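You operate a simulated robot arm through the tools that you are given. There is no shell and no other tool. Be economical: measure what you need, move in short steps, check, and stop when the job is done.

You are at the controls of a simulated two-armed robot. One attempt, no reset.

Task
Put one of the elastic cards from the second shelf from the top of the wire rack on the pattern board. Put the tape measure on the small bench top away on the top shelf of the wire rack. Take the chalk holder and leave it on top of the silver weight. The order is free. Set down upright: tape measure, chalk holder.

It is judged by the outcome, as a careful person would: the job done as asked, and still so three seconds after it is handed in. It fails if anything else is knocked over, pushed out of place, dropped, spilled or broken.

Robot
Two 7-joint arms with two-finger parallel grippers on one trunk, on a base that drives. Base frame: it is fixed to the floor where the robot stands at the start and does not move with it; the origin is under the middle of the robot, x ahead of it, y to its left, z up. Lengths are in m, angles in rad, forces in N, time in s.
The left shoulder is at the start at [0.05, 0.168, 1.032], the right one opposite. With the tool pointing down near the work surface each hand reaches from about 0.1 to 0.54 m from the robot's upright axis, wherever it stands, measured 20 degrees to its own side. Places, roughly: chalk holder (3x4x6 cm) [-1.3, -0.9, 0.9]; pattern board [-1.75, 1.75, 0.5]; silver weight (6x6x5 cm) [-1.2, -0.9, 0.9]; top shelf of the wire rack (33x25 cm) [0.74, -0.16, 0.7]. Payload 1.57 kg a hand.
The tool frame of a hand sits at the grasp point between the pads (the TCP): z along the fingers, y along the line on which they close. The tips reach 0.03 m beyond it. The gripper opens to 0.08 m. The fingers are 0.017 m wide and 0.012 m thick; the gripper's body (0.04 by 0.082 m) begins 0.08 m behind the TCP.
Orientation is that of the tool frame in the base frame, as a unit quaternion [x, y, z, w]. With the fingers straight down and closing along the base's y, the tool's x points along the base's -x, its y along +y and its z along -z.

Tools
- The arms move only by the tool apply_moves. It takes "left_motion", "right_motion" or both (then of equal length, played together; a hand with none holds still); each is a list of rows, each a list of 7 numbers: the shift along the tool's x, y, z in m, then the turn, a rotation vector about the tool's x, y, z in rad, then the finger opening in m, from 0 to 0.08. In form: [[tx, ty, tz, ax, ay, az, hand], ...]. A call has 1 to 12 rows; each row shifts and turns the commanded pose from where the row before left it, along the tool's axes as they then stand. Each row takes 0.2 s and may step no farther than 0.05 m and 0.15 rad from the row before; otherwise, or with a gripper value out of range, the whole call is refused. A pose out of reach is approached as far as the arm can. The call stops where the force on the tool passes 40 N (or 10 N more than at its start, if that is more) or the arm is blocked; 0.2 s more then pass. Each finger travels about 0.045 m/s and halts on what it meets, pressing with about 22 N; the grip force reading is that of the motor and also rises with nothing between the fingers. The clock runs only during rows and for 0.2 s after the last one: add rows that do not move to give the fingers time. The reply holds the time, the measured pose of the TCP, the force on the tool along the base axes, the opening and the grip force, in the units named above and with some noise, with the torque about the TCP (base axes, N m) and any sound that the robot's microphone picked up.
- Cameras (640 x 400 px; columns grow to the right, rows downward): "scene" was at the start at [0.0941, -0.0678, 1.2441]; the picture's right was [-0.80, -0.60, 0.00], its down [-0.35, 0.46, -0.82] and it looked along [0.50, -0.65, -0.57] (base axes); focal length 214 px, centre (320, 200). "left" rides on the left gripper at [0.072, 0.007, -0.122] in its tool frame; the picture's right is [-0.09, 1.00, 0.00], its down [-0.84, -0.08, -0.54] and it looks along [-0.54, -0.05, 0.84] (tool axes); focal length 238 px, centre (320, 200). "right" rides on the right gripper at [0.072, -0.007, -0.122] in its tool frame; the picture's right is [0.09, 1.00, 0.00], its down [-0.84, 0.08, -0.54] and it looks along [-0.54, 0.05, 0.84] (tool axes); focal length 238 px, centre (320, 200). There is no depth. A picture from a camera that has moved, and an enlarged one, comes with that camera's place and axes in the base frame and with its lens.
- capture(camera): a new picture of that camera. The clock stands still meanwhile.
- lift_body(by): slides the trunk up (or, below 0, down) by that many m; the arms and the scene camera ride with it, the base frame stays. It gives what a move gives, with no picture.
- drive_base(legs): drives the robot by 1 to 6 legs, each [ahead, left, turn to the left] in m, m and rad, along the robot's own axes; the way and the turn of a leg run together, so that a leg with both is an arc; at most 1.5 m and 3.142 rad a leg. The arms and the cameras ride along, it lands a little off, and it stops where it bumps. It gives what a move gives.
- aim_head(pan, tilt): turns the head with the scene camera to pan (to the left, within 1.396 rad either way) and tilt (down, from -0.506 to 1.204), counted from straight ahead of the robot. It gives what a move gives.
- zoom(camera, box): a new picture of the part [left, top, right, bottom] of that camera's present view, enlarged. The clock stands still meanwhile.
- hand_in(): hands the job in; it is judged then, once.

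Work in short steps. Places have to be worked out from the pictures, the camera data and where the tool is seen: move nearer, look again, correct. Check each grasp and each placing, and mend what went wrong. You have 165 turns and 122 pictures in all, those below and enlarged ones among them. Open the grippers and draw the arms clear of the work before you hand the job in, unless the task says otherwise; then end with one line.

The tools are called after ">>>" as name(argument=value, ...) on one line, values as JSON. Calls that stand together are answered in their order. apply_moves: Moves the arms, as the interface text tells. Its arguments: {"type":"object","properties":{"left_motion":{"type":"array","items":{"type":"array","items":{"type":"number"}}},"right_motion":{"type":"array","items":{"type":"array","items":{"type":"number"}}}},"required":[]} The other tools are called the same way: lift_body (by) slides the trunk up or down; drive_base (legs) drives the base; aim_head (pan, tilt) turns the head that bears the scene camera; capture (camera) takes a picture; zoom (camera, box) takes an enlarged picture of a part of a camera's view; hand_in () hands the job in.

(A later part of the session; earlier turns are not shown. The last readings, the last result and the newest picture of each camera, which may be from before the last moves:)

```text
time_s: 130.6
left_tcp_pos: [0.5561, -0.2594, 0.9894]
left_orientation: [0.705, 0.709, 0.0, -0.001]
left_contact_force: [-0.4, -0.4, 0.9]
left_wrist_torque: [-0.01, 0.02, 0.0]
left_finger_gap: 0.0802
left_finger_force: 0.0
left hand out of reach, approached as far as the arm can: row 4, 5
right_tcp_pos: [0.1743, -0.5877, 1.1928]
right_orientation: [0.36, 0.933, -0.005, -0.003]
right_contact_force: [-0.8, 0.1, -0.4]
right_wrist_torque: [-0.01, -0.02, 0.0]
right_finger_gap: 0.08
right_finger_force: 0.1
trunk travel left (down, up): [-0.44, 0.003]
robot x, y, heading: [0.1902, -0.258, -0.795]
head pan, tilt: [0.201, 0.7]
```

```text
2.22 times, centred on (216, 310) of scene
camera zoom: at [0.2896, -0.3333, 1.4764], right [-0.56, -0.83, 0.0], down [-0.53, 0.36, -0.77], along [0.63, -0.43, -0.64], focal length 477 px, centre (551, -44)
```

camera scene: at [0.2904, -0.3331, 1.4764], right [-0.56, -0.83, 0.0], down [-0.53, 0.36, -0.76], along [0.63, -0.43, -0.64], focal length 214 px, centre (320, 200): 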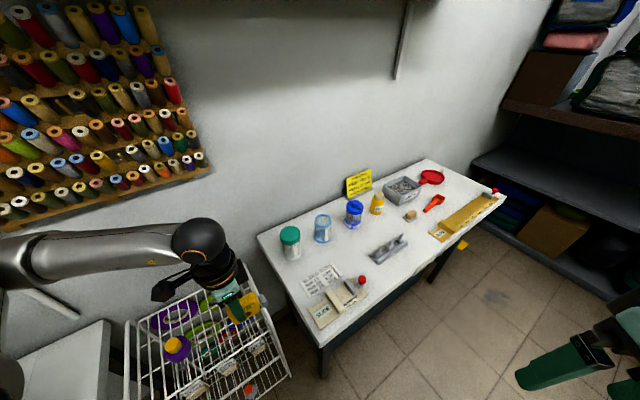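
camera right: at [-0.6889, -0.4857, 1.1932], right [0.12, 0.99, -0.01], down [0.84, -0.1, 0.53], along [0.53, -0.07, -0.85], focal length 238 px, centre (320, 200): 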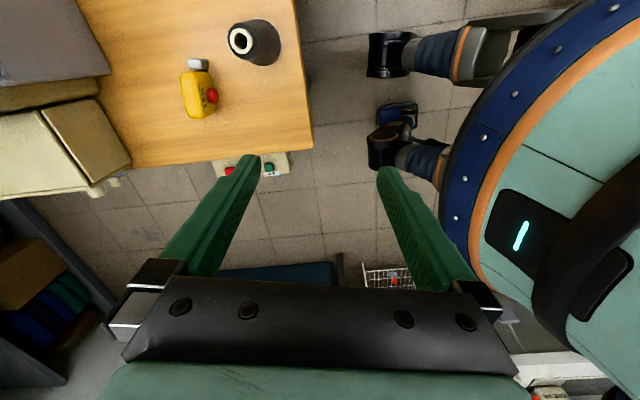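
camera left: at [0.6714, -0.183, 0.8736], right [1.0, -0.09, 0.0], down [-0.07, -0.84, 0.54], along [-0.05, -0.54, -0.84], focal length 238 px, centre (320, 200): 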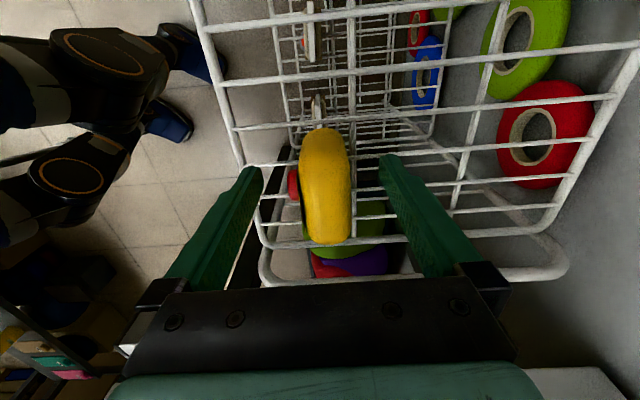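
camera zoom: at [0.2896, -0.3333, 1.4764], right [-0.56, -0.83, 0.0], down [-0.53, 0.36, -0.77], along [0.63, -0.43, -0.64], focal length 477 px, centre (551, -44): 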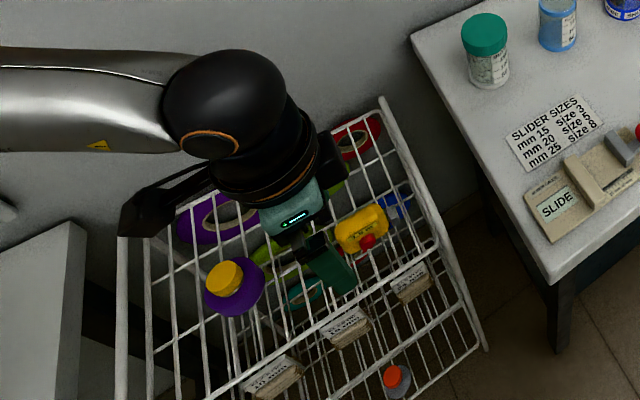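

Tape placed. Now the card: I'll use the right hand with a tilted tool. Reposition to about (0.05,0) heading +0.3.

>>> drive_base(legs=[[-0.17, 0, 0], [0, 0, 1.1], [-0.02, 0.12, 0]])

>>> aim_head(pan=-0.5, tilt=0.75)

>>> capture(camera="scene")

```text
time_s: 135.7
left_tcp_pos: [0.1783, 0.2991, 0.9887]
left_orientation: [0.227, 0.974, -0.002, 0.0]
left_contact_force: [0.1, -0.1, -0.5]
left_wrist_torque: [-0.03, 0.0, -0.02]
left_finger_gap: 0.0801
left_finger_force: 0.0
right_tcp_pos: [0.3028, -0.1878, 1.1931]
right_orientation: [-0.185, 0.983, -0.006, 0.001]
right_contact_force: [-0.4, 0.6, 0.5]
right_wrist_torque: [-0.02, 0.0, 0.0]
right_finger_gap: 0.0798
right_finger_force: 0.1
trunk travel left (down, up): [-0.44, 0.003]
robot x, y, heading: [0.0138, -0.0284, 0.311]
head pan, tilt: [0.201, 0.7]
```

```text
time_s: 136.8
left_tcp_pos: [0.1795, 0.2985, 0.9885]
left_orientation: [0.228, 0.974, -0.002, -0.001]
left_contact_force: [0.0, -1.1, -0.3]
left_wrist_torque: [0.03, -0.04, -0.02]
left_finger_gap: 0.0803
left_finger_force: 0.0
right_tcp_pos: [0.3012, -0.1886, 1.1933]
right_orientation: [-0.184, 0.983, -0.006, 0.0]
right_contact_force: [0.2, -0.3, 0.6]
right_wrist_torque: [0.03, 0.01, -0.02]
right_finger_gap: 0.0799
right_finger_force: 0.1
trunk travel left (down, up): [-0.44, 0.003]
robot x, y, heading: [0.0136, -0.0263, 0.311]
head pan, tilt: [-0.499, 0.75]
```

```text
38 pictures are left
camera scene: at [0.1359, -0.029, 1.4721], right [-0.19, -0.98, 0.0], down [-0.67, 0.13, -0.73], along [0.72, -0.14, -0.68], focal length 214 px, centre (320, 200)
```

scene: 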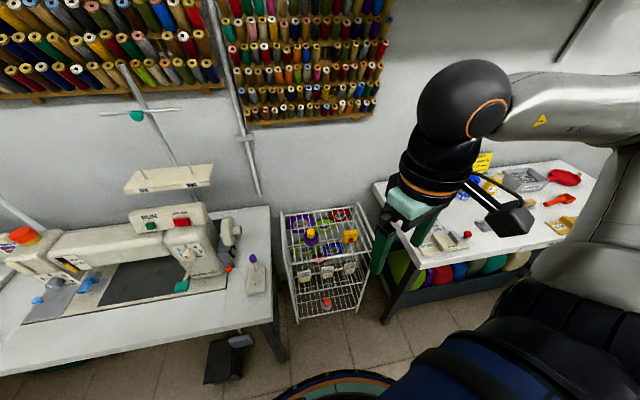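

Lower the trunk, then yaw the right hand to point along +x, move forward and tilt.

>>> lift_body(by=-0.42)

>>> apply_moves(right_motion=[[0, 0, 0, 0, 0, 0.125, 0.08], [0, 0, 0, 0, 0, 0.125, 0.08], [0, 0, 0, 0, 0, 0.125, 0.08], [-0.04, 0, 0, 0, 0, 0, 0.08], [-0.04, 0, 0, 0, 0, 0, 0.08], [-0.03, 0, 0, 0, -0.1, 0, 0.08], [-0.02, 0, 0, 0, -0.14, 0, 0.08], [0, 0, 0, 0, -0.14, 0, 0.08], [0, 0, 0, 0, -0.14, 0, 0.08], [0, 0, 0, 0, -0.14, 0, 0.08], [0, 0, 0, 0, -0.14, 0, 0.08], [0, 0, 0, 0, -0.145, 0, 0.08]])

>>> capture(camera="right")

>>> capture(camera="scene")

```text
refused: -0.42 is not a number from -0.4 to 0.4
```

```text
time_s: 139.3
left_tcp_pos: [0.1795, 0.2994, 0.9875]
left_orientation: [0.227, 0.974, -0.001, 0.0]
left_contact_force: [-0.2, 0.6, 0.3]
left_wrist_torque: [-0.01, 0.01, 0.02]
left_finger_gap: 0.0801
left_finger_force: 0.0
right_tcp_pos: [0.4966, -0.1668, 1.2268]
right_orientation: [0.0, 0.89, -0.007, 0.455]
right_contact_force: [-0.6, 0.6, 0.2]
right_wrist_torque: [0.03, 0.01, 0.0]
right_finger_gap: 0.0801
right_finger_force: 0.0
right hand out of reach, approached as far as the arm can: row 10, 11, 12
trunk travel left (down, up): [-0.44, 0.003]
robot x, y, heading: [0.0213, -0.0273, 0.311]
head pan, tilt: [-0.499, 0.75]
```

```text
37 pictures are left
camera right: at [0.3562, -0.1733, 1.24], right [-0.05, 0.99, -0.09], down [0.05, 0.09, 0.99], along [1.0, 0.05, -0.05], focal length 238 px, centre (320, 200)
```

right: 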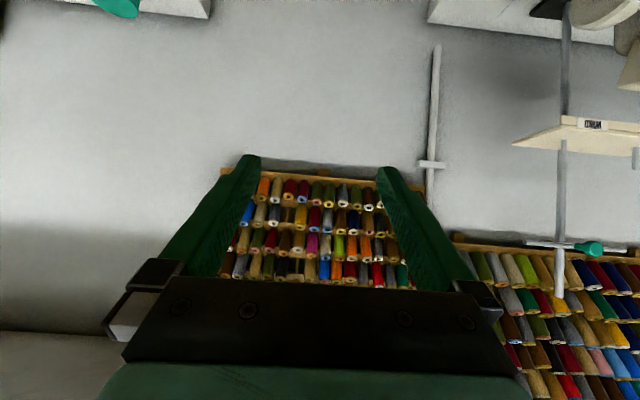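

```text
36 pictures are left
camera scene: at [0.1362, -0.0286, 1.4721], right [-0.19, -0.98, 0.0], down [-0.67, 0.13, -0.73], along [0.72, -0.14, -0.68], focal length 214 px, centre (320, 200)
```

scene: 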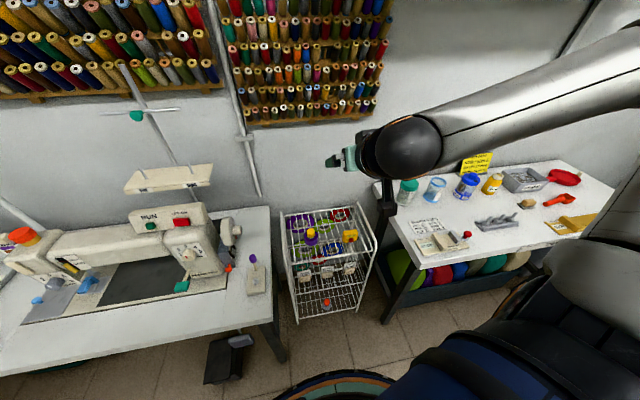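

Tilt achieved. Now lower the trunk 0.4 m.

>>> lift_body(by=-0.4)

>>> capture(camera="scene")

>>> capture(camera="right")

```text
time_s: 143.2
left_tcp_pos: [0.1796, 0.2991, 0.5887]
left_orientation: [0.228, 0.974, -0.002, 0.0]
left_contact_force: [-0.3, -0.2, -0.7]
left_wrist_torque: [0.03, 0.0, 0.03]
left_finger_gap: 0.0801
left_finger_force: 0.0
right_tcp_pos: [0.4962, -0.1677, 0.8271]
right_orientation: [-0.001, 0.89, -0.006, 0.455]
right_contact_force: [-0.2, 0.1, 0.5]
right_wrist_torque: [-0.02, -0.01, -0.01]
right_finger_gap: 0.0799
right_finger_force: 0.0
trunk travel left (down, up): [-0.04, 0.403]
robot x, y, heading: [0.0191, -0.028, 0.31]
head pan, tilt: [-0.499, 0.75]
```

```text
35 pictures are left
camera scene: at [0.1358, -0.029, 1.0722], right [-0.19, -0.98, 0.0], down [-0.67, 0.13, -0.73], along [0.72, -0.14, -0.68], focal length 214 px, centre (320, 200)
```

scene: 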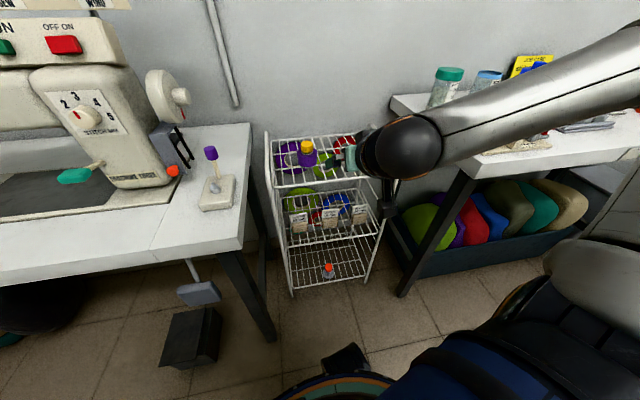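

```text
34 pictures are left
camera right: at [0.3557, -0.1738, 0.8402], right [-0.05, 0.99, -0.09], down [0.05, 0.09, 0.99], along [1.0, 0.04, -0.06], focal length 238 px, centre (320, 200)
```

right: 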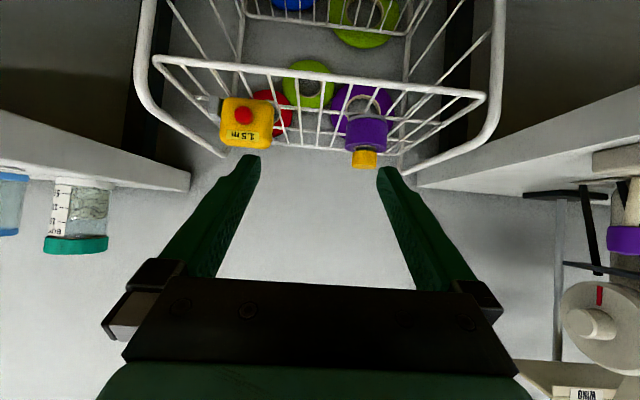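

Good view. Zoom on the cards.

>>> zoom(camera="scene", box=[264, 170, 392, 250])

```text
5.00 times, centred on (328, 210) of scene
camera zoom: at [0.1358, -0.029, 1.0722], right [-0.19, -0.98, 0.0], down [-0.67, 0.13, -0.73], along [0.72, -0.14, -0.68], focal length 1072 px, centre (280, 150)
```

zoom: 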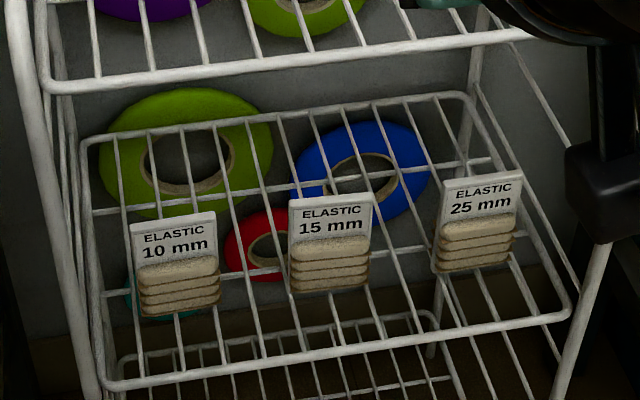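

15 mm card: centre ≈ y −0.171, x ≈0.66, shelf z ≈0.413, card height ≈0.10. Move the hand straight down in front of the rack to pre-grasp height.

>>> apply_moves(right_motion=[[0.0365, 0, 0.0263, 0, 0, 0, 0.08], [0.0365, 0, 0.0263, 0, 0, 0, 0.08], [0.0365, 0, 0.0263, 0, 0, 0, 0.08], [0.0365, 0, 0.0263, 0, 0, 0, 0.08], [0.0365, 0, 0.0263, 0, 0, 0, 0.08], [0.0365, 0, 0.0263, 0, 0, 0, 0.08]])

>>> capture(camera="right")

```text
time_s: 144.6
left_tcp_pos: [0.1794, 0.2986, 0.589]
left_orientation: [0.227, 0.974, -0.002, -0.001]
left_contact_force: [0.3, 0.6, 0.4]
left_wrist_torque: [0.01, 0.02, -0.01]
left_finger_gap: 0.08
left_finger_force: 0.1
right_tcp_pos: [0.5185, -0.1653, 0.5938]
right_orientation: [0.01, 0.892, -0.012, 0.452]
right_contact_force: [-0.2, 0.1, -0.1]
right_wrist_torque: [0.01, 0.03, 0.01]
right_finger_gap: 0.0801
right_finger_force: 0.1
right hand out of reach, approached as far as the arm can: row 1, 2, 6
trunk travel left (down, up): [-0.04, 0.403]
robot x, y, heading: [0.0162, -0.0316, 0.31]
head pan, tilt: [-0.499, 0.75]
```

```text
32 pictures are left
camera right: at [0.3783, -0.1684, 0.6078], right [-0.03, 1.0, -0.09], down [0.06, 0.09, 0.99], along [1.0, 0.02, -0.06], focal length 238 px, centre (320, 200)
```

right: 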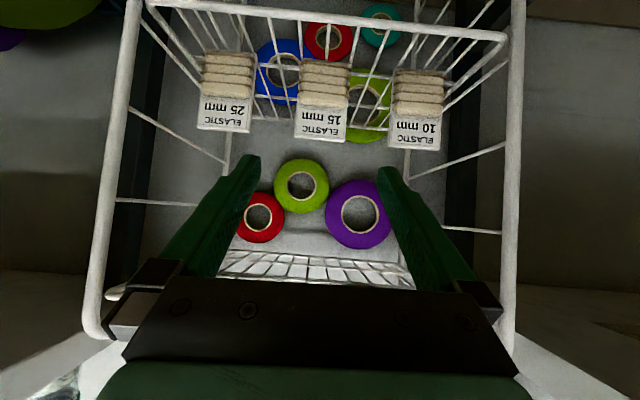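

The 15 mm card is centred between the fingers. Shift the base ~6 cm forward to ensure reach.

>>> drive_base(legs=[[0.05, -0.03, 0]])

>>> capture(camera="right")

```text
time_s: 145.5
left_tcp_pos: [0.2339, 0.2854, 0.588]
left_orientation: [0.227, 0.974, -0.001, -0.001]
left_contact_force: [-1.1, 0.5, 0.1]
left_wrist_torque: [0.01, 0.0, -0.02]
left_finger_gap: 0.08
left_finger_force: 0.0
right_tcp_pos: [0.5741, -0.1793, 0.5946]
right_orientation: [0.009, 0.892, -0.011, 0.452]
right_contact_force: [-0.2, 0.3, 0.1]
right_wrist_torque: [0.0, 0.03, 0.01]
right_finger_gap: 0.0801
right_finger_force: 0.0
trunk travel left (down, up): [-0.04, 0.403]
robot x, y, heading: [0.0719, -0.041, 0.308]
head pan, tilt: [-0.499, 0.75]
```

```text
31 pictures are left
camera right: at [0.4341, -0.1812, 0.6084], right [-0.03, 1.0, -0.09], down [0.06, 0.09, 0.99], along [1.0, 0.02, -0.06], focal length 238 px, centre (320, 200)
```

right: 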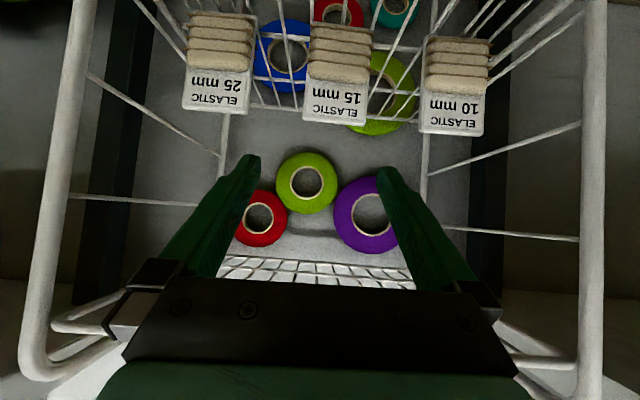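

Card centre at y −0.1697. Shift onto the approach line and advance most of the way.

>>> apply_moves(right_motion=[[0.0255, 0.0067, 0, 0, 0, 0, 0.08], [0.0255, 0.0067, 0, 0, 0, 0, 0.08], [0, 0, 0.033, 0, 0, 0, 0.08], [0, 0, 0.033, 0, 0, 0, 0.08], [0, 0, 0.025, 0, 0, 0, 0.08]])

>>> capture(camera="right")

```text
time_s: 146.7
left_tcp_pos: [0.2346, 0.286, 0.5874]
left_orientation: [0.228, 0.974, -0.003, 0.0]
left_contact_force: [0.5, 0.0, 0.1]
left_wrist_torque: [0.02, -0.01, -0.02]
left_finger_gap: 0.0799
left_finger_force: 0.0
right_tcp_pos: [0.6381, -0.1885, 0.5809]
right_orientation: [0.011, 0.893, -0.014, 0.449]
right_contact_force: [0.4, 0.3, -0.3]
right_wrist_torque: [-0.01, 0.02, 0.02]
right_finger_gap: 0.0801
right_finger_force: 0.0
right hand out of reach, approached as far as the arm can: row 1, 2, 3, 4, 5
trunk travel left (down, up): [-0.04, 0.403]
robot x, y, heading: [0.071, -0.0421, 0.31]
head pan, tilt: [-0.499, 0.75]
```

```text
30 pictures are left
camera right: at [0.4981, -0.1913, 0.5955], right [-0.02, 1.0, -0.09], down [0.06, 0.09, 0.99], along [1.0, 0.02, -0.07], focal length 238 px, centre (320, 200)
```

right: 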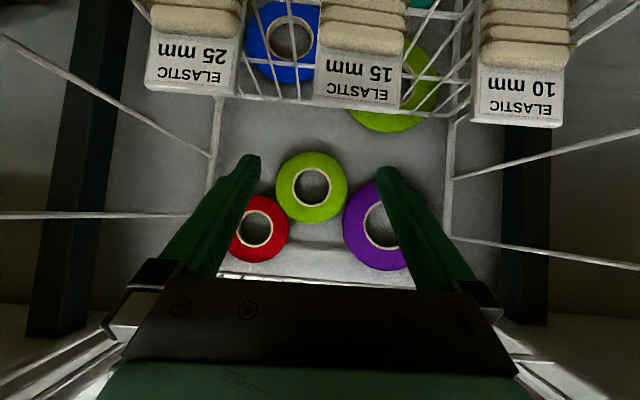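

The arm can't get lower at this tilt. Back out, lower the trunk the last bit, and reduce the tilt to ~0.7 rad.

>>> apply_moves(right_motion=[[0, 0, -0.045, 0, 0, 0, 0.08], [0, 0, -0.04, 0, 0, 0, 0.08], [0, 0, 0, 0, 0.125, 0, 0.08], [0, 0, 0, 0, 0.125, 0, 0.08]])

>>> lift_body(by=-0.038)

```text
time_s: 147.7
left_tcp_pos: [0.2351, 0.2864, 0.5877]
left_orientation: [0.227, 0.974, -0.001, 0.0]
left_contact_force: [1.3, -0.4, -0.8]
left_wrist_torque: [0.0, -0.02, -0.04]
left_finger_gap: 0.0805
left_finger_force: 0.1
right_tcp_pos: [0.5701, -0.1877, 0.631]
right_orientation: [0.011, 0.942, -0.011, 0.336]
right_contact_force: [0.0, -0.6, 0.2]
right_wrist_torque: [-0.02, 0.02, 0.01]
right_finger_gap: 0.0799
right_finger_force: 0.1
trunk travel left (down, up): [-0.04, 0.403]
robot x, y, heading: [0.0702, -0.0369, 0.308]
head pan, tilt: [-0.499, 0.75]
```

```text
time_s: 148.6
left_tcp_pos: [0.2347, 0.2852, 0.5506]
left_orientation: [0.228, 0.974, -0.003, 0.0]
left_contact_force: [-0.8, 0.5, -0.3]
left_wrist_torque: [0.03, -0.03, 0.0]
left_finger_gap: 0.08
left_finger_force: 0.2
right_tcp_pos: [0.5705, -0.1867, 0.5935]
right_orientation: [0.011, 0.941, -0.01, 0.338]
right_contact_force: [0.1, 0.2, -0.7]
right_wrist_torque: [0.04, -0.02, -0.01]
right_finger_gap: 0.0803
right_finger_force: 0.2
trunk travel left (down, up): [-0.002, 0.441]
robot x, y, heading: [0.0715, -0.0407, 0.312]
head pan, tilt: [-0.499, 0.75]
```

Tilt 0.69 now. Align laterally and advance in steps.

>>> apply_moves(right_motion=[[0.0036, 0.0204, 0.017, 0, 0, 0, 0.08], [0, 0, 0.025, 0, 0, 0, 0.08], [0, 0, 0.025, 0, 0, 0, 0.08]])

>>> capture(camera="right")

```text
time_s: 149.4
left_tcp_pos: [0.2347, 0.2865, 0.5511]
left_orientation: [0.228, 0.974, -0.002, -0.001]
left_contact_force: [0.1, -0.1, -0.6]
left_wrist_torque: [-0.01, -0.01, -0.01]
left_finger_gap: 0.08
left_finger_force: 0.1
right_tcp_pos: [0.6111, -0.1697, 0.5372]
right_orientation: [0.01, 0.941, -0.01, 0.338]
right_contact_force: [0.6, -0.8, -0.1]
right_wrist_torque: [0.0, 0.03, 0.01]
right_finger_gap: 0.0802
right_finger_force: 0.0
trunk travel left (down, up): [-0.002, 0.441]
robot x, y, heading: [0.0709, -0.0401, 0.315]
head pan, tilt: [-0.499, 0.75]
```

```text
29 pictures are left
camera right: at [0.4792, -0.1714, 0.5865], right [-0.04, 1.0, -0.07], down [0.3, 0.08, 0.95], along [0.95, 0.02, -0.31], focal length 238 px, centre (320, 200)
```

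right: 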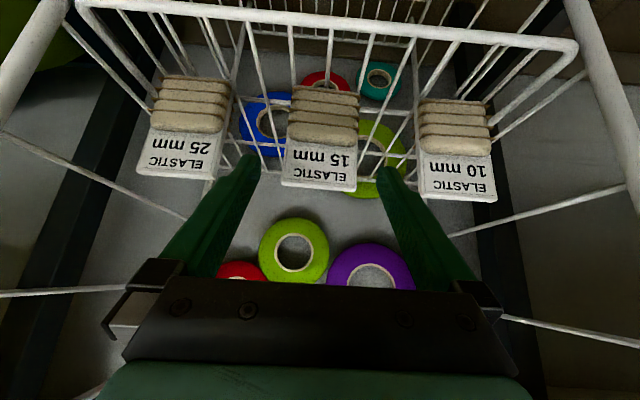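

Nicely centred. Advance the remaining 6.5 cm.

>>> apply_moves(right_motion=[[0, 0.001, 0.022, 0, 0, 0, 0.08], [0, 0.001, 0.022, 0, 0, 0, 0.08], [0, 0, 0.021, 0, 0, 0, 0.08]])

>>> capture(camera="right")

>>> zoom(camera="scene", box=[264, 140, 424, 250])

```text
time_s: 150.2
left_tcp_pos: [0.2352, 0.2863, 0.5501]
left_orientation: [0.227, 0.974, -0.001, 0.0]
left_contact_force: [-0.5, 0.4, -0.6]
left_wrist_torque: [0.02, -0.01, 0.01]
left_finger_gap: 0.0803
left_finger_force: 0.1
right_tcp_pos: [0.6478, -0.183, 0.5128]
right_orientation: [0.01, 0.941, -0.01, 0.338]
right_contact_force: [-0.4, -0.6, -0.1]
right_wrist_torque: [0.02, 0.0, 0.0]
right_finger_gap: 0.0803
right_finger_force: 0.1
right hand out of reach, approached as far as the arm can: row 2, 3
trunk travel left (down, up): [-0.002, 0.441]
robot x, y, heading: [0.0713, -0.0417, 0.309]
head pan, tilt: [-0.499, 0.75]
```

```text
28 pictures are left
camera right: at [0.5157, -0.1859, 0.5619], right [-0.04, 1.0, -0.07], down [0.3, 0.08, 0.95], along [0.95, 0.02, -0.31], focal length 238 px, centre (320, 200)
```

right: 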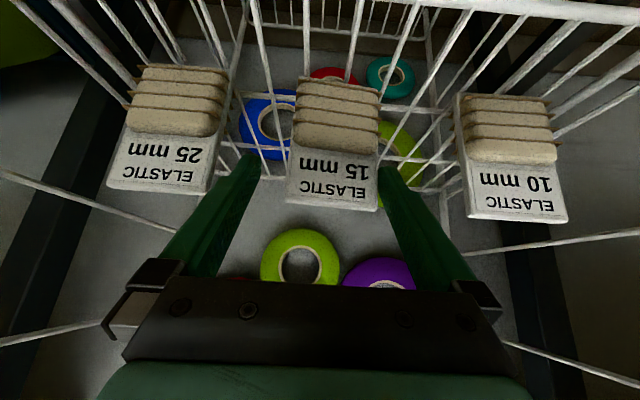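

```text
3.64 times, centred on (344, 195) of scene
camera zoom: at [0.1918, -0.0419, 1.0341], right [-0.19, -0.98, 0.0], down [-0.67, 0.13, -0.73], along [0.72, -0.14, -0.68], focal length 780 px, centre (233, 218)
```

zoom: 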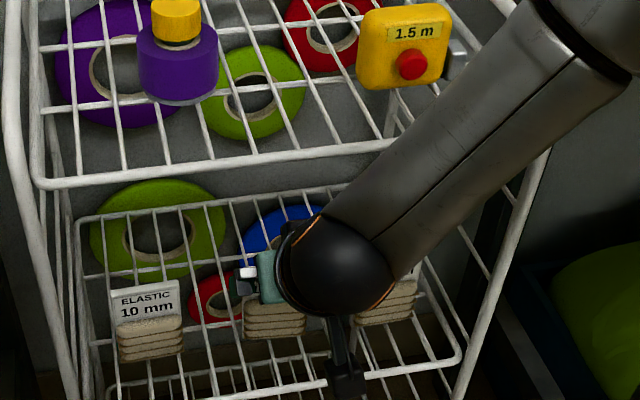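

The wrist flex limits lowering. Back out slightly, reduce tilt a little, recentre in y, and grip with the fingertips on the card's upper part.

>>> apply_moves(right_motion=[[0, 0, -0.04, 0, 0, 0, 0.08], [0, 0.0125, 0, 0, 0.075, 0, 0.08], [0.009, 0.0005, 0.015, 0, 0, 0, 0.08], [0, 0.0005, 0.015, 0, 0, 0, 0.08]])

>>> capture(camera="right")

```text
time_s: 151.2
left_tcp_pos: [0.2361, 0.2869, 0.5497]
left_orientation: [0.227, 0.974, -0.001, 0.0]
left_contact_force: [0.0, 0.2, 0.0]
left_wrist_torque: [-0.01, -0.01, 0.01]
left_finger_gap: 0.0799
left_finger_force: 0.1
right_tcp_pos: [0.6315, -0.169, 0.5137]
right_orientation: [0.011, 0.953, -0.01, 0.302]
right_contact_force: [-0.1, -0.8, -0.8]
right_wrist_torque: [0.05, 0.0, -0.02]
right_finger_gap: 0.0801
right_finger_force: 0.2
trunk travel left (down, up): [-0.002, 0.441]
robot x, y, heading: [0.0692, -0.0365, 0.31]
head pan, tilt: [-0.499, 0.75]
```

```text
26 pictures are left
camera right: at [0.5029, -0.1713, 0.5724], right [-0.05, 1.0, -0.07], down [0.37, 0.08, 0.92], along [0.93, 0.02, -0.38], focal length 238 px, centre (320, 200)
```

right: 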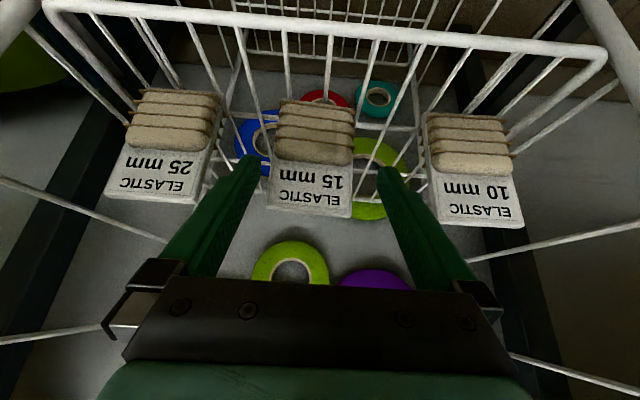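

Reachable. The card is ~5 mm to the −y side; correct and advance 1.8 cm, then close.

>>> apply_moves(right_motion=[[0, -0.005, 0.008, 0, 0, 0, 0.08], [0, 0, 0.01, 0, 0, 0, 0.08], [0, 0, 0, 0, 0, 0, 0.08]])

>>> capture(camera="right")

```text
time_s: 152.0
left_tcp_pos: [0.2355, 0.2855, 0.5505]
left_orientation: [0.227, 0.974, -0.001, 0.0]
left_contact_force: [0.6, 0.3, -0.1]
left_wrist_torque: [-0.01, 0.0, -0.02]
left_finger_gap: 0.0799
left_finger_force: 0.0
right_tcp_pos: [0.6398, -0.1791, 0.5071]
right_orientation: [0.011, 0.953, -0.009, 0.302]
right_contact_force: [0.3, -0.1, 0.1]
right_wrist_torque: [0.0, 0.0, -0.03]
right_finger_gap: 0.0799
right_finger_force: 0.1
right hand out of reach, approached as far as the arm can: row 2
trunk travel left (down, up): [-0.002, 0.441]
robot x, y, heading: [0.0722, -0.042, 0.305]
head pan, tilt: [-0.499, 0.75]
```

```text
25 pictures are left
camera right: at [0.5112, -0.1821, 0.5652], right [-0.05, 1.0, -0.06], down [0.38, 0.08, 0.92], along [0.93, 0.02, -0.38], focal length 238 px, centre (320, 200)
```

right: 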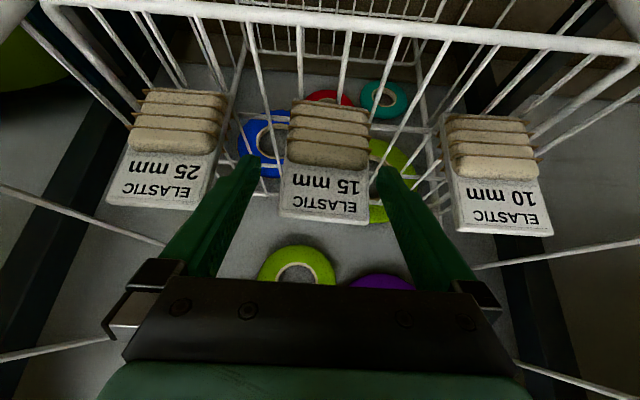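

Tips are just at the card's plane. Move 12 mm horizontally forward so the pads overlap the edges.

>>> apply_moves(right_motion=[[-0.005, 0.001, 0.0035, 0, 0, 0, 0.08], [-0.005, 0.002, 0.0035, 0, 0, 0, 0.08], [0, 0, 0, 0, 0, 0, 0.08]])

>>> capture(camera="right")

```text
time_s: 152.8
left_tcp_pos: [0.2363, 0.2861, 0.5511]
left_orientation: [0.227, 0.974, -0.002, -0.001]
left_contact_force: [0.5, -0.1, -0.9]
left_wrist_torque: [-0.02, -0.03, 0.01]
left_finger_gap: 0.0799
left_finger_force: 0.1
right_tcp_pos: [0.6514, -0.1797, 0.5093]
right_orientation: [0.012, 0.953, -0.01, 0.301]
right_contact_force: [0.8, -0.3, 0.3]
right_wrist_torque: [-0.02, 0.0, 0.0]
right_finger_gap: 0.0801
right_finger_force: 0.1
right hand out of reach, approached as far as the arm can: row 2
trunk travel left (down, up): [-0.002, 0.441]
robot x, y, heading: [0.0734, -0.0392, 0.303]
head pan, tilt: [-0.499, 0.75]
```

```text
24 pictures are left
camera right: at [0.5229, -0.1819, 0.5685], right [-0.05, 1.0, -0.06], down [0.37, 0.08, 0.92], along [0.93, 0.02, -0.38], focal length 238 px, centre (320, 200)
```

right: 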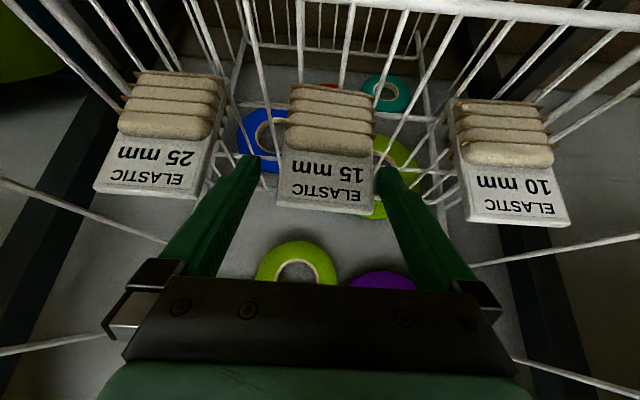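

Pads overlap the edges now. Close.

>>> apply_moves(right_motion=[[0, 0.003, 0, 0, 0, 0, 0.07], [0, 0, 0, 0, 0, 0, 0.06], [0, 0, 0, 0, 0, 0, 0.05], [0, 0, 0, 0, 0, 0, 0.05], [0, 0, 0, 0, 0, 0, 0.05]])

>>> capture(camera="right")

```text
time_s: 154.0
left_tcp_pos: [0.235, 0.2859, 0.5512]
left_orientation: [0.227, 0.974, -0.002, 0.001]
left_contact_force: [0.4, -0.1, 0.6]
left_wrist_torque: [-0.01, -0.01, 0.04]
left_finger_gap: 0.0798
left_finger_force: 0.0
right_tcp_pos: [0.6501, -0.177, 0.5116]
right_orientation: [0.011, 0.953, -0.01, 0.301]
right_contact_force: [0.9, 0.5, 0.0]
right_wrist_torque: [0.05, 0.0, 0.0]
right_finger_gap: 0.0609
right_finger_force: 21.9
trunk travel left (down, up): [-0.002, 0.441]
robot x, y, heading: [0.07, -0.0366, 0.31]
head pan, tilt: [-0.499, 0.75]
```

```text
23 pictures are left
camera right: at [0.5225, -0.1796, 0.5698], right [-0.05, 1.0, -0.06], down [0.38, 0.08, 0.92], along [0.93, 0.02, -0.38], focal length 238 px, centre (320, 200)
```

right: 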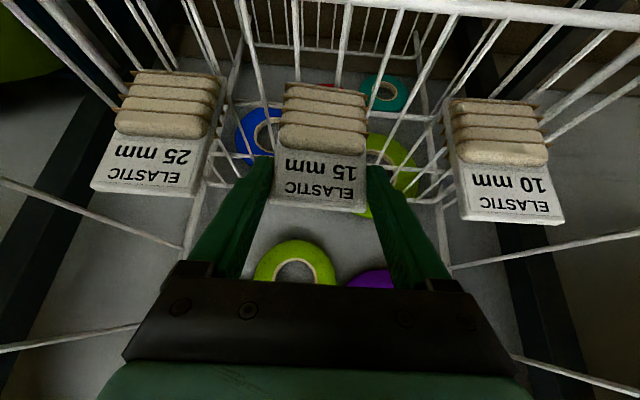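

Gripped. Lift 3 cm and check, then pull straight out.

>>> apply_moves(right_motion=[[-0.0086, 0, -0.0123, 0, 0, 0, 0.05], [-0.0086, 0, -0.0123, 0, 0, 0, 0.05]])

>>> capture(camera="right")

```text
time_s: 154.6
left_tcp_pos: [0.2351, 0.2857, 0.5511]
left_orientation: [0.227, 0.974, -0.003, -0.001]
left_contact_force: [-0.8, -0.7, 0.9]
left_wrist_torque: [0.01, -0.01, -0.01]
left_finger_gap: 0.0801
left_finger_force: 0.0
right_tcp_pos: [0.6519, -0.1759, 0.5405]
right_orientation: [0.011, 0.953, -0.01, 0.302]
right_contact_force: [-0.3, -0.3, 0.5]
right_wrist_torque: [-0.01, -0.01, 0.04]
right_finger_gap: 0.0608
right_finger_force: 21.9
trunk travel left (down, up): [-0.002, 0.441]
robot x, y, heading: [0.0759, -0.0424, 0.31]
head pan, tilt: [-0.499, 0.75]
```

```text
22 pictures are left
camera right: at [0.5234, -0.1782, 0.5996], right [-0.05, 1.0, -0.07], down [0.37, 0.08, 0.92], along [0.93, 0.02, -0.38], focal length 238 px, centre (320, 200)
```

right: 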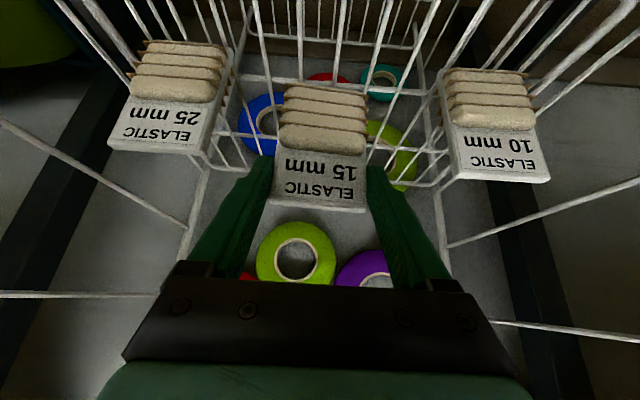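

Card lifted clear. Back the base straight out along −x.

>>> drive_base(legs=[[-0.333, 0.107, 0]])

>>> capture(camera="scene")

```text
time_s: 156.8
left_tcp_pos: [-0.1112, 0.2881, 0.5493]
left_orientation: [0.226, 0.974, -0.002, -0.001]
left_contact_force: [-0.3, -0.5, -0.5]
left_wrist_torque: [0.05, 0.01, 0.02]
left_finger_gap: 0.0797
left_finger_force: 0.0
right_tcp_pos: [0.3069, -0.1714, 0.5406]
right_orientation: [0.01, 0.953, -0.01, 0.302]
right_contact_force: [0.5, 0.0, -0.1]
right_wrist_torque: [-0.04, 0.01, -0.02]
right_finger_gap: 0.0612
right_finger_force: 22.1
trunk travel left (down, up): [-0.002, 0.441]
robot x, y, heading: [-0.2681, -0.0357, 0.31]
head pan, tilt: [-0.499, 0.75]
```

```text
21 pictures are left
camera scene: at [-0.1533, -0.0398, 1.0341], right [-0.18, -0.98, 0.0], down [-0.67, 0.13, -0.73], along [0.72, -0.13, -0.68], focal length 214 px, centre (320, 200)
```

scene: 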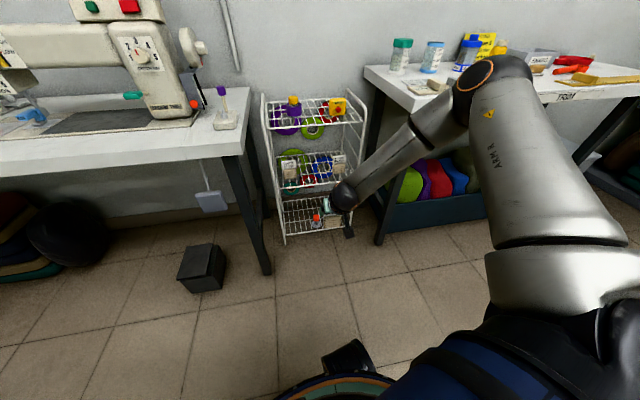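

Raise the trunk, draw the right hand in, then drive up the aisle toward the pattern board to look.

>>> lift_body(by=0.38)

>>> apply_moves(right_motion=[[0.0368, 0, -0.026, 0, 0, 0, 0.05], [0.0368, 0, -0.026, 0, 0, 0, 0.05], [0.0368, 0, -0.026, 0, 0, 0, 0.05], [0.0368, 0, -0.026, 0, 0, 0, 0.05]])

>>> drive_base(legs=[[0, 0, 1.26], [0.9, 0, 0]])

>>> aim_head(pan=0.9, tilt=0.55)

>>> capture(camera="scene")

```text
time_s: 160.5
left_tcp_pos: [-0.1108, 0.2881, 0.93]
left_orientation: [0.225, 0.974, -0.002, -0.001]
left_contact_force: [-0.2, -0.2, 0.3]
left_wrist_torque: [0.02, 0.04, -0.02]
left_finger_gap: 0.0799
left_finger_force: 0.1
right_tcp_pos: [0.3062, -0.1719, 0.9207]
right_orientation: [0.01, 0.953, -0.009, 0.302]
right_contact_force: [-0.2, 0.6, 0.0]
right_wrist_torque: [0.0, 0.03, -0.03]
right_finger_gap: 0.0613
right_finger_force: 21.8
trunk travel left (down, up): [-0.382, 0.061]
robot x, y, heading: [-0.2745, -0.042, 0.317]
head pan, tilt: [-0.499, 0.75]
```

```text
time_s: 161.5
left_tcp_pos: [-0.1125, 0.2883, 0.9308]
left_orientation: [0.226, 0.974, -0.002, -0.001]
left_contact_force: [-0.7, 0.2, -0.2]
left_wrist_torque: [0.01, 0.03, -0.02]
left_finger_gap: 0.0794
left_finger_force: 0.1
right_tcp_pos: [0.1267, -0.1668, 0.9201]
right_orientation: [0.01, 0.953, -0.009, 0.304]
right_contact_force: [0.8, 0.2, -1.3]
right_wrist_torque: [0.0, 0.04, -0.01]
right_finger_gap: 0.0611
right_finger_force: 22.1
trunk travel left (down, up): [-0.382, 0.061]
robot x, y, heading: [-0.2718, -0.0401, 0.311]
head pan, tilt: [-0.499, 0.75]
```

```text
time_s: 169.4
left_tcp_pos: [-0.5435, 1.1177, 0.9305]
left_orientation: [-0.394, 0.919, -0.002, 0.0]
left_contact_force: [-0.3, 0.1, -0.6]
left_wrist_torque: [0.0, 0.03, -0.02]
left_finger_gap: 0.0799
left_finger_force: 0.0
right_tcp_pos: [-0.0374, 1.2053, 0.9185]
right_orientation: [-0.556, 0.775, 0.17, 0.249]
right_contact_force: [-0.6, 0.5, 0.2]
right_wrist_torque: [0.0, 0.04, -0.03]
right_finger_gap: 0.0611
right_finger_force: 22.0
trunk travel left (down, up): [-0.382, 0.061]
robot x, y, heading: [-0.2788, 0.8648, 1.579]
head pan, tilt: [-0.499, 0.75]
```

```text
time_s: 170.9
left_tcp_pos: [-0.5422, 1.1171, 0.9286]
left_orientation: [-0.394, 0.919, -0.001, 0.0]
left_contact_force: [-0.3, 0.5, -0.6]
left_wrist_torque: [0.02, 0.0, 0.03]
left_finger_gap: 0.0801
left_finger_force: 0.1
right_tcp_pos: [-0.0373, 1.2052, 0.9197]
right_orientation: [-0.555, 0.775, 0.17, 0.25]
right_contact_force: [-0.3, -0.2, -0.6]
right_wrist_torque: [-0.02, 0.06, -0.03]
right_finger_gap: 0.0611
right_finger_force: 21.3
trunk travel left (down, up): [-0.382, 0.061]
robot x, y, heading: [-0.2815, 0.8585, 1.575]
head pan, tilt: [0.901, 0.55]
```

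```text
20 pictures are left
camera scene: at [-0.3502, 0.9599, 1.4315], right [0.62, 0.79, 0.0], down [0.41, -0.32, -0.85], along [-0.67, 0.53, -0.52], focal length 214 px, centre (320, 200)
```

scene: 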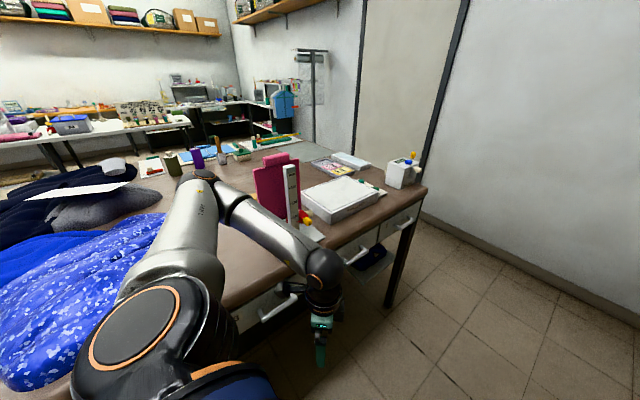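

Zoom the table top and beyond to find the pattern board.

>>> zoom(camera="scene", box=[120, 80, 440, 280])

```text
2.00 times, centred on (280, 180) of scene
camera zoom: at [-0.3502, 0.9599, 1.4315], right [0.62, 0.79, 0.0], down [0.41, -0.32, -0.85], along [-0.67, 0.53, -0.52], focal length 429 px, centre (400, 240)
```

zoom: 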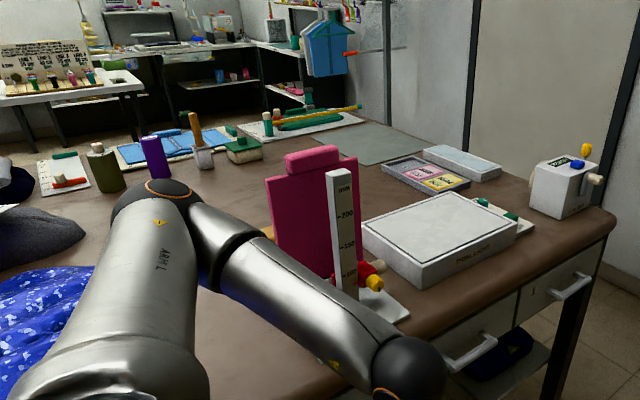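

The thin grey board on the far end of the table, about (-1.8,1.87), matches the pattern board's place. I'll go round through the aisle behind the table (edge y≈2.13, wall y≈3.1).

>>> lift_body(by=0.06)

>>> drive_base(legs=[[0.85, 0, 0], [0.8, 0, 0], [0, 0, 1.57]])

>>> aim_head(pan=0.45, tilt=0.55)

>>> capture(camera="scene")

```text
time_s: 171.9
left_tcp_pos: [-0.5437, 1.1153, 0.9908]
left_orientation: [-0.394, 0.919, -0.001, 0.001]
left_contact_force: [0.3, 0.4, 0.1]
left_wrist_torque: [0.01, 0.0, -0.02]
left_finger_gap: 0.08
left_finger_force: 0.0
right_tcp_pos: [-0.0363, 1.2067, 0.978]
right_orientation: [-0.555, 0.775, 0.171, 0.249]
right_contact_force: [-0.6, -0.1, -1.0]
right_wrist_torque: [-0.01, -0.04, 0.0]
right_finger_gap: 0.0611
right_finger_force: 22.2
trunk travel left (down, up): [-0.442, 0.001]
robot x, y, heading: [-0.2812, 0.8603, 1.577]
head pan, tilt: [0.901, 0.55]
```

```text
time_s: 184.1
left_tcp_pos: [-0.5641, 2.2531, 0.9907]
left_orientation: [0.926, -0.378, 0.0, -0.002]
left_contact_force: [-0.6, -0.2, 0.0]
left_wrist_torque: [0.01, -0.04, -0.01]
left_finger_gap: 0.0799
left_finger_force: 0.1
right_tcp_pos: [-0.6495, 2.76, 0.9797]
right_orientation: [0.94, -0.161, -0.296, -0.058]
right_contact_force: [0.5, 0.2, -0.7]
right_wrist_torque: [0.0, -0.03, 0.02]
right_finger_gap: 0.0606
right_finger_force: 22.0
trunk travel left (down, up): [-0.442, 0.001]
robot x, y, heading: [-0.3084, 2.5158, 3.133]
head pan, tilt: [0.901, 0.55]
```

```text
time_s: 185.0
left_tcp_pos: [-0.5662, 2.2535, 0.9907]
left_orientation: [0.926, -0.378, 0.0, -0.001]
left_contact_force: [-0.2, 0.0, -0.1]
left_wrist_torque: [-0.05, -0.05, 0.01]
left_finger_gap: 0.0801
left_finger_force: 0.1
right_tcp_pos: [-0.6487, 2.76, 0.9783]
right_orientation: [0.94, -0.16, -0.296, -0.058]
right_contact_force: [-0.3, 0.1, -0.7]
right_wrist_torque: [0.0, -0.03, 0.01]
right_finger_gap: 0.0611
right_finger_force: 22.3
trunk travel left (down, up): [-0.442, 0.001]
robot x, y, heading: [-0.3101, 2.512, 3.139]
head pan, tilt: [0.45, 0.55]
```

```text
18 pictures are left
camera scene: at [-0.4292, 2.4772, 1.4915], right [-0.43, 0.9, 0.0], down [0.47, 0.23, -0.85], along [-0.77, -0.37, -0.52], focal length 214 px, centre (320, 200)
```

scene: 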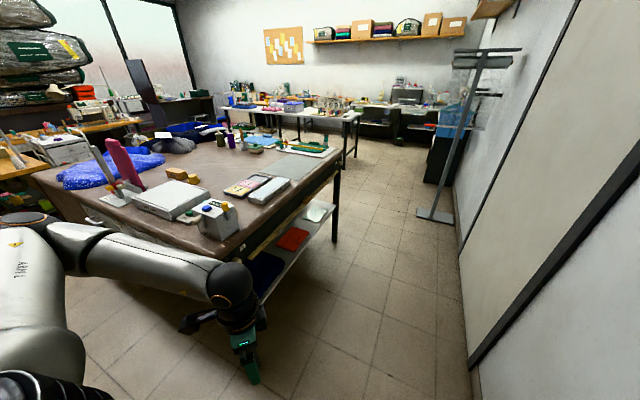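

There is an undershelf with folded fabrics and a pale board — maybe the z≈0.5 pattern board. Zoom.

>>> zoom(camera="scene", box=[220, 140, 380, 300])

```text
2.50 times, centred on (300, 220) of scene
camera zoom: at [-0.4292, 2.4772, 1.4915], right [-0.43, 0.9, 0.0], down [0.47, 0.23, -0.85], along [-0.77, -0.37, -0.52], focal length 536 px, centre (370, 150)
```

zoom: 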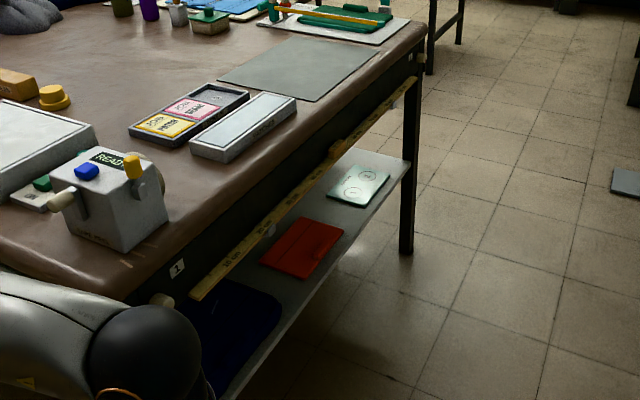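

The pale board with circles on the undershelf is the pattern board, around (-1.76,1.8, 0.44). I'll drive along the aisle and face the table with the same geometry used at the rack.

>>> drive_base(legs=[[1.31, 0, 0], [0, 0, 1.88]])

>>> aim_head(pan=-0.3, tilt=0.85)

>>> capture(camera="scene")

```text
time_s: 196.0
left_tcp_pos: [-1.2731, 2.3488, 0.9902]
left_orientation: [0.849, 0.529, -0.001, -0.001]
left_contact_force: [0.6, -0.1, -1.4]
left_wrist_torque: [0.01, 0.01, 0.01]
left_finger_gap: 0.0799
left_finger_force: 0.1
right_tcp_pos: [-1.7274, 2.1121, 0.9784]
right_orientation: [0.681, 0.666, -0.221, 0.206]
right_contact_force: [-0.1, 0.4, 0.3]
right_wrist_torque: [0.02, -0.01, -0.01]
right_finger_gap: 0.0613
right_finger_force: 22.0
trunk travel left (down, up): [-0.442, 0.001]
robot x, y, heading: [-1.6002, 2.5148, -1.261]
head pan, tilt: [0.45, 0.55]
```

```text
time_s: 197.1
left_tcp_pos: [-1.2733, 2.349, 0.991]
left_orientation: [0.849, 0.529, 0.0, -0.002]
left_contact_force: [-0.3, 0.2, 0.3]
left_wrist_torque: [0.01, 0.01, 0.01]
left_finger_gap: 0.0798
left_finger_force: 0.0
right_tcp_pos: [-1.7286, 2.1106, 0.9776]
right_orientation: [0.681, 0.667, -0.221, 0.206]
right_contact_force: [0.4, 0.0, -0.6]
right_wrist_torque: [-0.01, 0.0, 0.02]
right_finger_gap: 0.0609
right_finger_force: 22.4
trunk travel left (down, up): [-0.442, 0.001]
robot x, y, heading: [-1.598, 2.5101, -1.255]
head pan, tilt: [-0.3, 0.85]
```

```text
16 pictures are left
camera scene: at [-1.5858, 2.3979, 1.4661], right [-1.0, -0.01, 0.0], down [-0.01, 0.75, -0.66], along [0.01, -0.66, -0.75], focal length 214 px, centre (320, 200)
```

scene: 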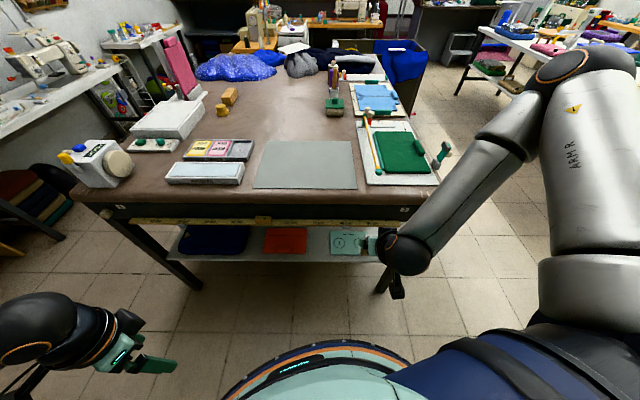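

Zoom on the undershelf board for exact location.

>>> zoom(camera="scene", box=[300, 180, 428, 270])

```text
4.44 times, centred on (364, 225) of scene
camera zoom: at [-1.5858, 2.3979, 1.4661], right [-1.0, -0.01, 0.0], down [-0.01, 0.75, -0.66], along [0.01, -0.66, -0.75], focal length 953 px, centre (124, 89)
```

zoom: 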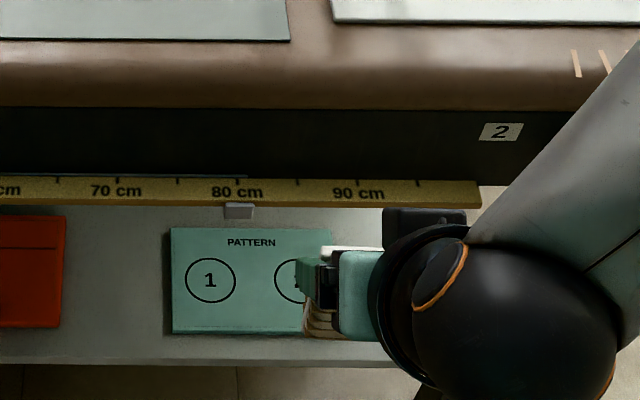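

Confirmed: "PATTERN" board spans about x −1.82…−1.63, y 1.74…1.88, z≈0.46, with a ruler hanging at z≈0.67 above the front. Lower the trunk and move up.

>>> lift_body(by=-0.4)

>>> drive_base(legs=[[0.063, -0.02, 0]])

>>> capture(camera="right")

```text
time_s: 200.9
left_tcp_pos: [-1.2736, 2.3489, 0.5901]
left_orientation: [0.849, 0.529, -0.002, -0.002]
left_contact_force: [0.2, 0.3, -0.3]
left_wrist_torque: [0.04, -0.01, 0.02]
left_finger_gap: 0.0801
left_finger_force: 0.0
right_tcp_pos: [-1.7288, 2.112, 0.5792]
right_orientation: [0.681, 0.666, -0.221, 0.207]
right_contact_force: [-0.1, 0.6, -0.4]
right_wrist_torque: [0.02, -0.02, 0.0]
right_finger_gap: 0.0609
right_finger_force: 21.9
trunk travel left (down, up): [-0.042, 0.401]
robot x, y, heading: [-1.5996, 2.5077, -1.263]
head pan, tilt: [-0.3, 0.85]
```

```text
time_s: 201.9
left_tcp_pos: [-1.2726, 2.2846, 0.5911]
left_orientation: [0.848, 0.53, -0.001, -0.002]
left_contact_force: [0.1, 0.3, 0.4]
left_wrist_torque: [0.03, 0.0, -0.02]
left_finger_gap: 0.0797
left_finger_force: 0.0
right_tcp_pos: [-1.7286, 2.0464, 0.5797]
right_orientation: [0.681, 0.667, -0.221, 0.207]
right_contact_force: [0.5, 0.9, -1.0]
right_wrist_torque: [-0.01, -0.02, 0.0]
right_finger_gap: 0.0611
right_finger_force: 22.1
trunk travel left (down, up): [-0.042, 0.401]
robot x, y, heading: [-1.6014, 2.4468, -1.26]
head pan, tilt: [-0.3, 0.85]
```

```text
14 pictures are left
camera right: at [-1.7297, 2.1752, 0.6376], right [1.0, 0.05, -0.07], down [0.08, -0.37, 0.92], along [0.02, -0.93, -0.38], focal length 238 px, centre (320, 200)
```

right: 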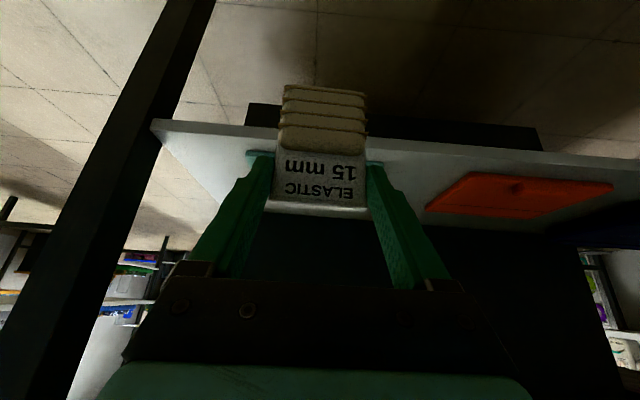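

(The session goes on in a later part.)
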